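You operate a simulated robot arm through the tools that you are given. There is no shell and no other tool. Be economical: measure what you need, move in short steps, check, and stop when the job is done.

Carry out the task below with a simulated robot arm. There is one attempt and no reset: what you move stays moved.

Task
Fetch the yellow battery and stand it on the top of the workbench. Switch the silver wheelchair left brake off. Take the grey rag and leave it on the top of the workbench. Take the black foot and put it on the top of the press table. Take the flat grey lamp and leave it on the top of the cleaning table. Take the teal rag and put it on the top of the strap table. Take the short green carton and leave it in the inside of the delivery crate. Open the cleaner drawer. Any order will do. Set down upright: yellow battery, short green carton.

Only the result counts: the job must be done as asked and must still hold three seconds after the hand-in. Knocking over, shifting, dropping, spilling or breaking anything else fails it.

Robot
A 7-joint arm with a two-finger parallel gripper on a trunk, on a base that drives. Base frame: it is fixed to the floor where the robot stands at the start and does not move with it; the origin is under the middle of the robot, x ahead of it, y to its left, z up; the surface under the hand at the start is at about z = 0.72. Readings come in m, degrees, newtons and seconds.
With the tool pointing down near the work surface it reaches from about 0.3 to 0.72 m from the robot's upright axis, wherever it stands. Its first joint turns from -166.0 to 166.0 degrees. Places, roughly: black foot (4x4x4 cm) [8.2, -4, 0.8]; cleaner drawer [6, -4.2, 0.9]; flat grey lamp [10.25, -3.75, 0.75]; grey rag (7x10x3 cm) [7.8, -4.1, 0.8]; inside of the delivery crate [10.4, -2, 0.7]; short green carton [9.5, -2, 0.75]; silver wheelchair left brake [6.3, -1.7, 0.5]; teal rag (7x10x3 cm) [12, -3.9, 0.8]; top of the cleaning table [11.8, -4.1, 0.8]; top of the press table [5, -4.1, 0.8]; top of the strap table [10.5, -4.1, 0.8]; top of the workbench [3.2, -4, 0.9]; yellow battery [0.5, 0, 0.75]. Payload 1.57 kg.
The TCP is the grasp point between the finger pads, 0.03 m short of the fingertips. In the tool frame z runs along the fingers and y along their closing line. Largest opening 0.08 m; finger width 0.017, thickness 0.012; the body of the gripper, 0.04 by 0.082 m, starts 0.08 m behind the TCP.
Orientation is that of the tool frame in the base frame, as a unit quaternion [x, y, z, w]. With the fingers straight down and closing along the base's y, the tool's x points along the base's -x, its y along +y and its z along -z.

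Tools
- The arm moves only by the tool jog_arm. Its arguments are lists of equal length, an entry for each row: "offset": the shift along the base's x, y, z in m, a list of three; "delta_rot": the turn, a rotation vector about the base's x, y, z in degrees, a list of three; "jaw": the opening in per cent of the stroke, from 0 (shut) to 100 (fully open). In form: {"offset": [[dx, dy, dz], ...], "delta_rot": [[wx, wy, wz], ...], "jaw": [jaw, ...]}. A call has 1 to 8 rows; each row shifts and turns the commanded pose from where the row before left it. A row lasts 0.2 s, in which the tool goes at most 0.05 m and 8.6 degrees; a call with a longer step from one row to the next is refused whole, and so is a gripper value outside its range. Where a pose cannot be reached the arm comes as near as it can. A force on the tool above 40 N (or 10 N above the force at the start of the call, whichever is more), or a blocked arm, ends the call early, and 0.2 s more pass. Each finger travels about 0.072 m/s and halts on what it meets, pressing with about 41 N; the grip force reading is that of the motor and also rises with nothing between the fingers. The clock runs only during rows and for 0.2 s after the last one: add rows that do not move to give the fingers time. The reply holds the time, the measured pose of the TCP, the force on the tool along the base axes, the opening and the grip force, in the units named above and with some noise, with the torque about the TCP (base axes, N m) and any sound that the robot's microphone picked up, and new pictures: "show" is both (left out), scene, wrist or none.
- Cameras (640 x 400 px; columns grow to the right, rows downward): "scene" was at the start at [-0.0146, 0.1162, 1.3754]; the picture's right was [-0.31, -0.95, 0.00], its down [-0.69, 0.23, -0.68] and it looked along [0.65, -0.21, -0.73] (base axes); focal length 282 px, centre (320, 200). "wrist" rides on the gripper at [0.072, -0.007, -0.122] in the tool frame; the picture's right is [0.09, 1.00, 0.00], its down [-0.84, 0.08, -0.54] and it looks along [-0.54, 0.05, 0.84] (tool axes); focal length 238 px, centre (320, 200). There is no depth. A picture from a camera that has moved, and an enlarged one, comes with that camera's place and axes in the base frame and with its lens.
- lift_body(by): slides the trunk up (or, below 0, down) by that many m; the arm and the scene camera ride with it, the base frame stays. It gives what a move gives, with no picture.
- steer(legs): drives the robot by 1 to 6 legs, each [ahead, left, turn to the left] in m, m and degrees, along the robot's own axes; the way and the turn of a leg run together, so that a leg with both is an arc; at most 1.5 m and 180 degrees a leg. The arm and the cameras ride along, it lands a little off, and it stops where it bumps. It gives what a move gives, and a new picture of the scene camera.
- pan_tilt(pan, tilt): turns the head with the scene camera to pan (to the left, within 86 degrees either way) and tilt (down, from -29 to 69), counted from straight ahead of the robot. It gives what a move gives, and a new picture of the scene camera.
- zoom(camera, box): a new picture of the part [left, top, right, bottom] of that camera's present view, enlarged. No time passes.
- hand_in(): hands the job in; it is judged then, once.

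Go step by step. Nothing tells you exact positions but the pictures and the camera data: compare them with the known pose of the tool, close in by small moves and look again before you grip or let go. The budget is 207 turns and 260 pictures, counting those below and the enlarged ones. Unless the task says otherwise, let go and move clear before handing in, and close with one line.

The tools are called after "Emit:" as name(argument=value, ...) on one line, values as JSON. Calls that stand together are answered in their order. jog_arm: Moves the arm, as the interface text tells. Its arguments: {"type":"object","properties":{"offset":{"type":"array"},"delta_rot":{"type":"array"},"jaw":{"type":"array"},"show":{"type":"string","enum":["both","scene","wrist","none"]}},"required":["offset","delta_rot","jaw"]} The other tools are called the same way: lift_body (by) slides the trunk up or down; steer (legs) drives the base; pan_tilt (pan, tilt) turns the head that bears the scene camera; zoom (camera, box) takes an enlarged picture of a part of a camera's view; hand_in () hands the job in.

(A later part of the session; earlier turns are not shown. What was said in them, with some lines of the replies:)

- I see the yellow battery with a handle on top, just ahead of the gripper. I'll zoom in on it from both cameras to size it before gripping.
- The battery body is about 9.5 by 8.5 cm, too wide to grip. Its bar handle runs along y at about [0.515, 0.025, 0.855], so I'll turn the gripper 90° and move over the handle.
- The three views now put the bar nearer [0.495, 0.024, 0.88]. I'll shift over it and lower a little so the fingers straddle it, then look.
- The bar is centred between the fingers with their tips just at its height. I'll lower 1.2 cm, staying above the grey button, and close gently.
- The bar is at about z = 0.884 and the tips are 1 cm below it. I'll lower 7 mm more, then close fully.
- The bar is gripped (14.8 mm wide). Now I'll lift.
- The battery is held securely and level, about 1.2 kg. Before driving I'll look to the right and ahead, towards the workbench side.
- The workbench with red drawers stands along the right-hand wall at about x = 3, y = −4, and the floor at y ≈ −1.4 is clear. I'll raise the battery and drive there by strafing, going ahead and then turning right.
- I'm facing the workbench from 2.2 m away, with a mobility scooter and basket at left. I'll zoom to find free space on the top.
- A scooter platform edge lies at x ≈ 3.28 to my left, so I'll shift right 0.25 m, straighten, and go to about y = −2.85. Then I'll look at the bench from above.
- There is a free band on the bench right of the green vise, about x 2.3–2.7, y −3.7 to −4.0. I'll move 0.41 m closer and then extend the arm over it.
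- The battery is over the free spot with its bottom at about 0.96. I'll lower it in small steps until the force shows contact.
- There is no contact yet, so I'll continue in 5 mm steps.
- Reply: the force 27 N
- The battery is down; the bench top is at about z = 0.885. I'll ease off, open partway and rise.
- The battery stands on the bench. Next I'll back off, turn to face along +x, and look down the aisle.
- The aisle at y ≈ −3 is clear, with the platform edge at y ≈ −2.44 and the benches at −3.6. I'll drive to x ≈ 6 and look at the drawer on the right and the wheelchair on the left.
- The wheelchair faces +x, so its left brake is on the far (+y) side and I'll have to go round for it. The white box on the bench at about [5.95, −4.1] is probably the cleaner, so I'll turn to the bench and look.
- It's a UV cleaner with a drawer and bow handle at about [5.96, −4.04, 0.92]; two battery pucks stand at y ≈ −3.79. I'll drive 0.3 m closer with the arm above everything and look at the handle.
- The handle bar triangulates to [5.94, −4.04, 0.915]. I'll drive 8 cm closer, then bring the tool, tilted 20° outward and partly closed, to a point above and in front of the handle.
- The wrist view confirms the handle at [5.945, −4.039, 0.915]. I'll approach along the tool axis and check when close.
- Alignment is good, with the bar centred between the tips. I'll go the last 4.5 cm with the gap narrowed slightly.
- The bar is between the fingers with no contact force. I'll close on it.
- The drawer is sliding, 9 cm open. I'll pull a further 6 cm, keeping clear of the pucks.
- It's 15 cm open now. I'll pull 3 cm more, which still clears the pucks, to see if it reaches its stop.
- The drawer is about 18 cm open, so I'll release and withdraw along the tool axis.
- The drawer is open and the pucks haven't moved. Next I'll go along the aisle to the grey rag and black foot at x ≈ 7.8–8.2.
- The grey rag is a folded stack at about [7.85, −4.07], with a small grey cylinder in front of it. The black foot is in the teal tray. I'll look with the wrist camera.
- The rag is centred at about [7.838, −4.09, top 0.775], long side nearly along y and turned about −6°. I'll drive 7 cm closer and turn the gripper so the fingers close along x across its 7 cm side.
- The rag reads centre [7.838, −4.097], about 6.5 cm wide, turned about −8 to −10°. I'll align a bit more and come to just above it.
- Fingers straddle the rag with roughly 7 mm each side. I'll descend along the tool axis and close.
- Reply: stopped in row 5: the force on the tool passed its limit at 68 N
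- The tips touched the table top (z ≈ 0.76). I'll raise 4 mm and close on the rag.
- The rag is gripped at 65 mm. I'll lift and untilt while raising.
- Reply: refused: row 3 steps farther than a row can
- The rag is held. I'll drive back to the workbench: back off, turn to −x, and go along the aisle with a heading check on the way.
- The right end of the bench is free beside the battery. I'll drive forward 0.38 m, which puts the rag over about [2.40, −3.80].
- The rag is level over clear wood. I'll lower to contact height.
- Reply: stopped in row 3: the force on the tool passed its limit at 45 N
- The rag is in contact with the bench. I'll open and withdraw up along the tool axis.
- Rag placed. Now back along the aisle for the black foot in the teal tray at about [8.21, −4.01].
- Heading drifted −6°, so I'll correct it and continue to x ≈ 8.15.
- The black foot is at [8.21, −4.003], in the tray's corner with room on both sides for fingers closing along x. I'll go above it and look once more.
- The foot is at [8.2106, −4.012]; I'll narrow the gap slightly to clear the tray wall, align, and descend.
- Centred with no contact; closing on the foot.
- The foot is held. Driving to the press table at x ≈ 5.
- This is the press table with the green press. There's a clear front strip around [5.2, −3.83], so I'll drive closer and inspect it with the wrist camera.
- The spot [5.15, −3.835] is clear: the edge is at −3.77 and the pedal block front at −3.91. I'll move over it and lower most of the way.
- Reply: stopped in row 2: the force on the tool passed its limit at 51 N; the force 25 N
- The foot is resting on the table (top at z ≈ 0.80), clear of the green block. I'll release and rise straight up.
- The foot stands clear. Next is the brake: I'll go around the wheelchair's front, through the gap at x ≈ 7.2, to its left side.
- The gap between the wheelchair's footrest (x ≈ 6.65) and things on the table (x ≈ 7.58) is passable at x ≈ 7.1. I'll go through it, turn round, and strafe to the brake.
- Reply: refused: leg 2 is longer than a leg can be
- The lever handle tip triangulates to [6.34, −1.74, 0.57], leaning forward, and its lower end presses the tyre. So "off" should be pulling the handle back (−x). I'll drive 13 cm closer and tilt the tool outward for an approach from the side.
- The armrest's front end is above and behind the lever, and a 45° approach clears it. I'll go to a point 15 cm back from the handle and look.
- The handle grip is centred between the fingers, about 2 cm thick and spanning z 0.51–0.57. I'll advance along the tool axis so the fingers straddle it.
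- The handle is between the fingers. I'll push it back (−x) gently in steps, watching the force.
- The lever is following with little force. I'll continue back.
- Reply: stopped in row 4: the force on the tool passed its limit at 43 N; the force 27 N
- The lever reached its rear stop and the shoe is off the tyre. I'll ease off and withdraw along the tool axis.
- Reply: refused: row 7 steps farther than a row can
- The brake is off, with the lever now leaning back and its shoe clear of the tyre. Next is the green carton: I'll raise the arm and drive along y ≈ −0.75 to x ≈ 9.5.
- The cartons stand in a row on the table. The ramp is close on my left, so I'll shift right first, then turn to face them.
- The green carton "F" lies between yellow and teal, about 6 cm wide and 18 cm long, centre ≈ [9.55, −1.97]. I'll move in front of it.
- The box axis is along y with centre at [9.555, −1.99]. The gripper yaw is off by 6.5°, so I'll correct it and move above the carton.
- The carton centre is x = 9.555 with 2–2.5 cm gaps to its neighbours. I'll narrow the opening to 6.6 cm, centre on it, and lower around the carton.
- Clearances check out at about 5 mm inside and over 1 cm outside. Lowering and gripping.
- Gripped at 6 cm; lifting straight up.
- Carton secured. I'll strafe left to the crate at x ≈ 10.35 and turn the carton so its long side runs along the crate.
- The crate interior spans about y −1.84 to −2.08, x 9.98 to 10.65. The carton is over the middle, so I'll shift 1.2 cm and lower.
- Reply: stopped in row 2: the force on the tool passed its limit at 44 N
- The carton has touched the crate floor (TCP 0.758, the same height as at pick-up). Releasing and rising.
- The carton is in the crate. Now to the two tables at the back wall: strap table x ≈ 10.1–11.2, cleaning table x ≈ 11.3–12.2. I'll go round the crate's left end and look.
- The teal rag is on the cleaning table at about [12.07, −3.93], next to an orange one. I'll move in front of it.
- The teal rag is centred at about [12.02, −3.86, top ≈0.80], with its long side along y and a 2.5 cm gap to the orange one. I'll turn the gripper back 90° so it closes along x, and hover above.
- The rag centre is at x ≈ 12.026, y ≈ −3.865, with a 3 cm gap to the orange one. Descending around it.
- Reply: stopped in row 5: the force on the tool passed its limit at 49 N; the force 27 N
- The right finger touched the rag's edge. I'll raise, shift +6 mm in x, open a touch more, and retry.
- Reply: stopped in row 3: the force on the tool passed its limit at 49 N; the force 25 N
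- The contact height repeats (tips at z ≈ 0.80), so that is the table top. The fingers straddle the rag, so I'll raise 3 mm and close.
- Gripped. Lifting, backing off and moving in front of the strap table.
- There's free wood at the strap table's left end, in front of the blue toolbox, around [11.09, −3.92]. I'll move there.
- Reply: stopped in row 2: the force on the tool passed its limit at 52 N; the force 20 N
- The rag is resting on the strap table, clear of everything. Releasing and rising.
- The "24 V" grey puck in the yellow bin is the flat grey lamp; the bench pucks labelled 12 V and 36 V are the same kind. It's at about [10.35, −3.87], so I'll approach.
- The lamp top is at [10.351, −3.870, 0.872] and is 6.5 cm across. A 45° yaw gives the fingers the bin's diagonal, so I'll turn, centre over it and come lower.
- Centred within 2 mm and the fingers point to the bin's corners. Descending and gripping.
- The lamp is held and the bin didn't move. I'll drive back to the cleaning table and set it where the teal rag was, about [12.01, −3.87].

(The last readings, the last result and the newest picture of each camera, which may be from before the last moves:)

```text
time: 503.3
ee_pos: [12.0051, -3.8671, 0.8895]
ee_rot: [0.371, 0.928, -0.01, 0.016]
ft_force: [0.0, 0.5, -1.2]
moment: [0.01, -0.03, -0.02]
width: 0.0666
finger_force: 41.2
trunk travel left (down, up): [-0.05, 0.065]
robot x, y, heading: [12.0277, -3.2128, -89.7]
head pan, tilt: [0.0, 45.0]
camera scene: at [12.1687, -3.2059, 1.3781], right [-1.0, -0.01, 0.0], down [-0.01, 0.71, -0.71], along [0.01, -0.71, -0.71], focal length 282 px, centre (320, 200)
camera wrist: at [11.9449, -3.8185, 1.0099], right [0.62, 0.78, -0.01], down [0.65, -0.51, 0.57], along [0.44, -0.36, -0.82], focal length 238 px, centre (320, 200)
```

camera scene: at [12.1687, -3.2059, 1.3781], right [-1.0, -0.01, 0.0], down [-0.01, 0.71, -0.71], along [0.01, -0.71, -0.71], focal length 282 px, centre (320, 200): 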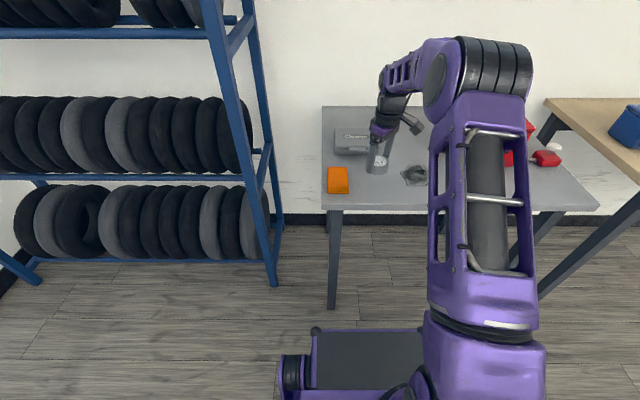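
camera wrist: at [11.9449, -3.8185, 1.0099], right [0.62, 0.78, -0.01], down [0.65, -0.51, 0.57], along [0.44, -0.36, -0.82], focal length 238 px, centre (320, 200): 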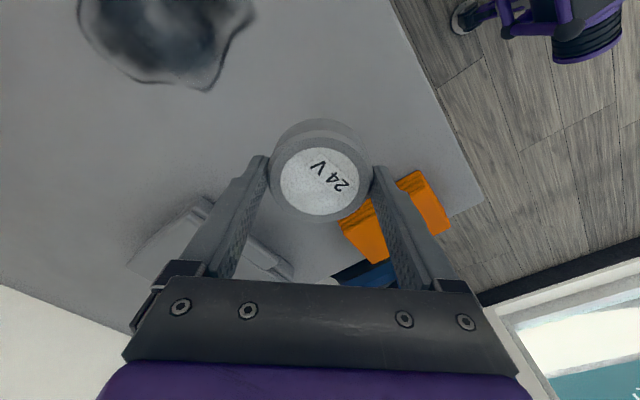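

Emit:
jog_arm(offset=[[0, 0, -0.02], [0, 0, -0.012], [0, 0, -0.006], [0, 0, -0.005], [0, 0, -0.005], [0, 0, -0.004], [0, 0, 0]], delta_rot=[[0, 0, 0], [0, 0, 0], [0, 0, 0], [0, 0, 0], [0, 0, 0], [0, 0, 0], [0, 0, 0]], jaw=[0, 0, 0, 0, 0, 0, 0], show="wrist")

```text
time: 504.9
ee_pos: [12.0045, -3.8674, 0.8387]
ee_rot: [0.372, 0.928, -0.011, 0.018]
ft_force: [0.9, 3.4, 16.8]
moment: [0.69, -0.19, 0.03]
width: 0.0662
finger_force: 40.9
trunk travel left (down, up): [-0.05, 0.065]
robot x, y, heading: [12.0311, -3.2184, -89.6]
head pan, tilt: [0.0, 45.0]
camera wrist: at [11.9443, -3.8184, 0.9594], right [0.62, 0.78, -0.01], down [0.65, -0.5, 0.57], along [0.45, -0.36, -0.82], focal length 238 px, centre (320, 200)
```

wrist: 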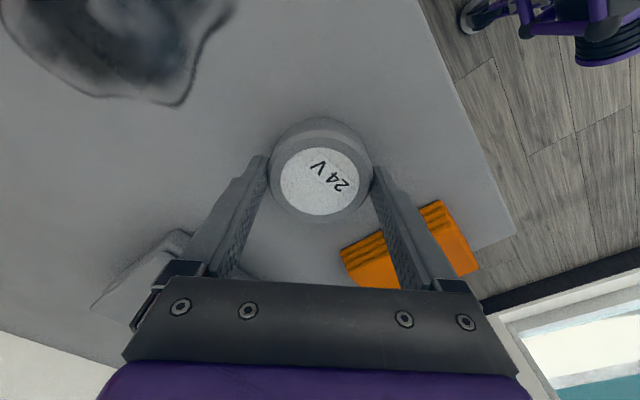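

The lamp is on the table (contact force about 17 N). Releasing and rising.

Emit:
jog_arm(offset=[[0, 0, 0.001], [0, 0, 0], [0, 0, 0.02], [0, 0, 0.04], [0, 0, 0.045], [0, 0, 0.045], [0, 0.03, 0.03], [0, 0, 0]], delta_rot=[[0, 0, 0], [0, 0, 0], [0, 0, 0], [0, 0, 0], [0, 0, 0], [0, 0, 0], [0, 0, 0], [0, 0, 0]], jaw=[90, 100, 100, 100, 100, 100, 100, 100], show="both")

```text
time: 506.7
ee_pos: [12.0046, -3.8389, 1.0173]
ee_rot: [0.371, 0.928, -0.008, 0.018]
ft_force: [0.0, 0.5, -0.3]
moment: [-0.01, -0.01, 0.0]
width: 0.0799
finger_force: 0.0
trunk travel left (down, up): [-0.05, 0.065]
robot x, y, heading: [12.0289, -3.2178, -89.3]
head pan, tilt: [0.0, 45.0]
camera scene: at [12.1688, -3.2056, 1.3781], right [-1.0, -0.01, 0.0], down [-0.01, 0.71, -0.71], along [0.01, -0.71, -0.71], focal length 282 px, centre (320, 200)
camera wrist: at [11.9445, -3.79, 1.1376], right [0.62, 0.78, -0.01], down [0.64, -0.51, 0.57], along [0.45, -0.36, -0.82], focal length 238 px, centre (320, 200)
```

scene: 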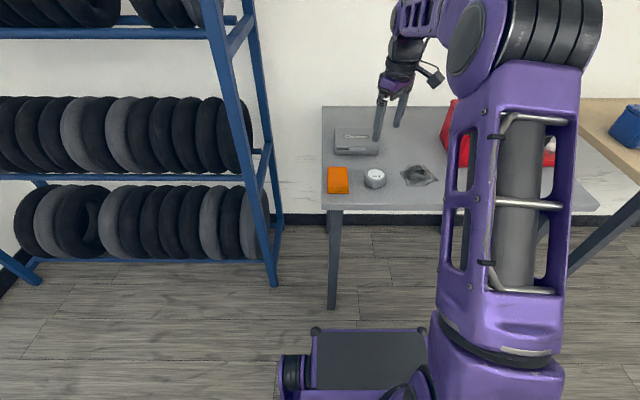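
wrist: 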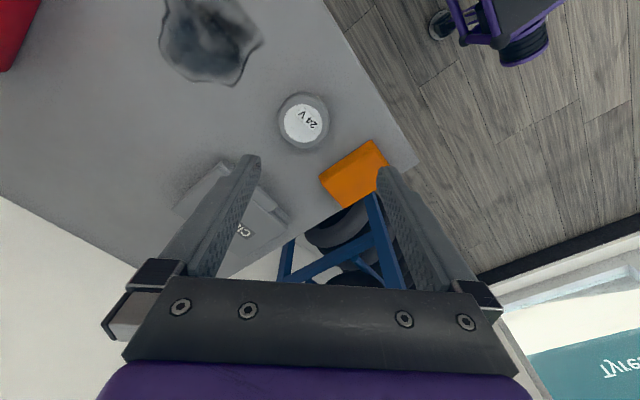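

Every item is placed, the brake is off, the drawer is open, and the arm is clear, so I'm handing in.

Emit:
hand_in()

```text
The job is handed in.
```

I carried out all eight parts of the task and handed it in. I saw nothing else knocked or shifted, but I did not go back for a final look at the earlier stations.
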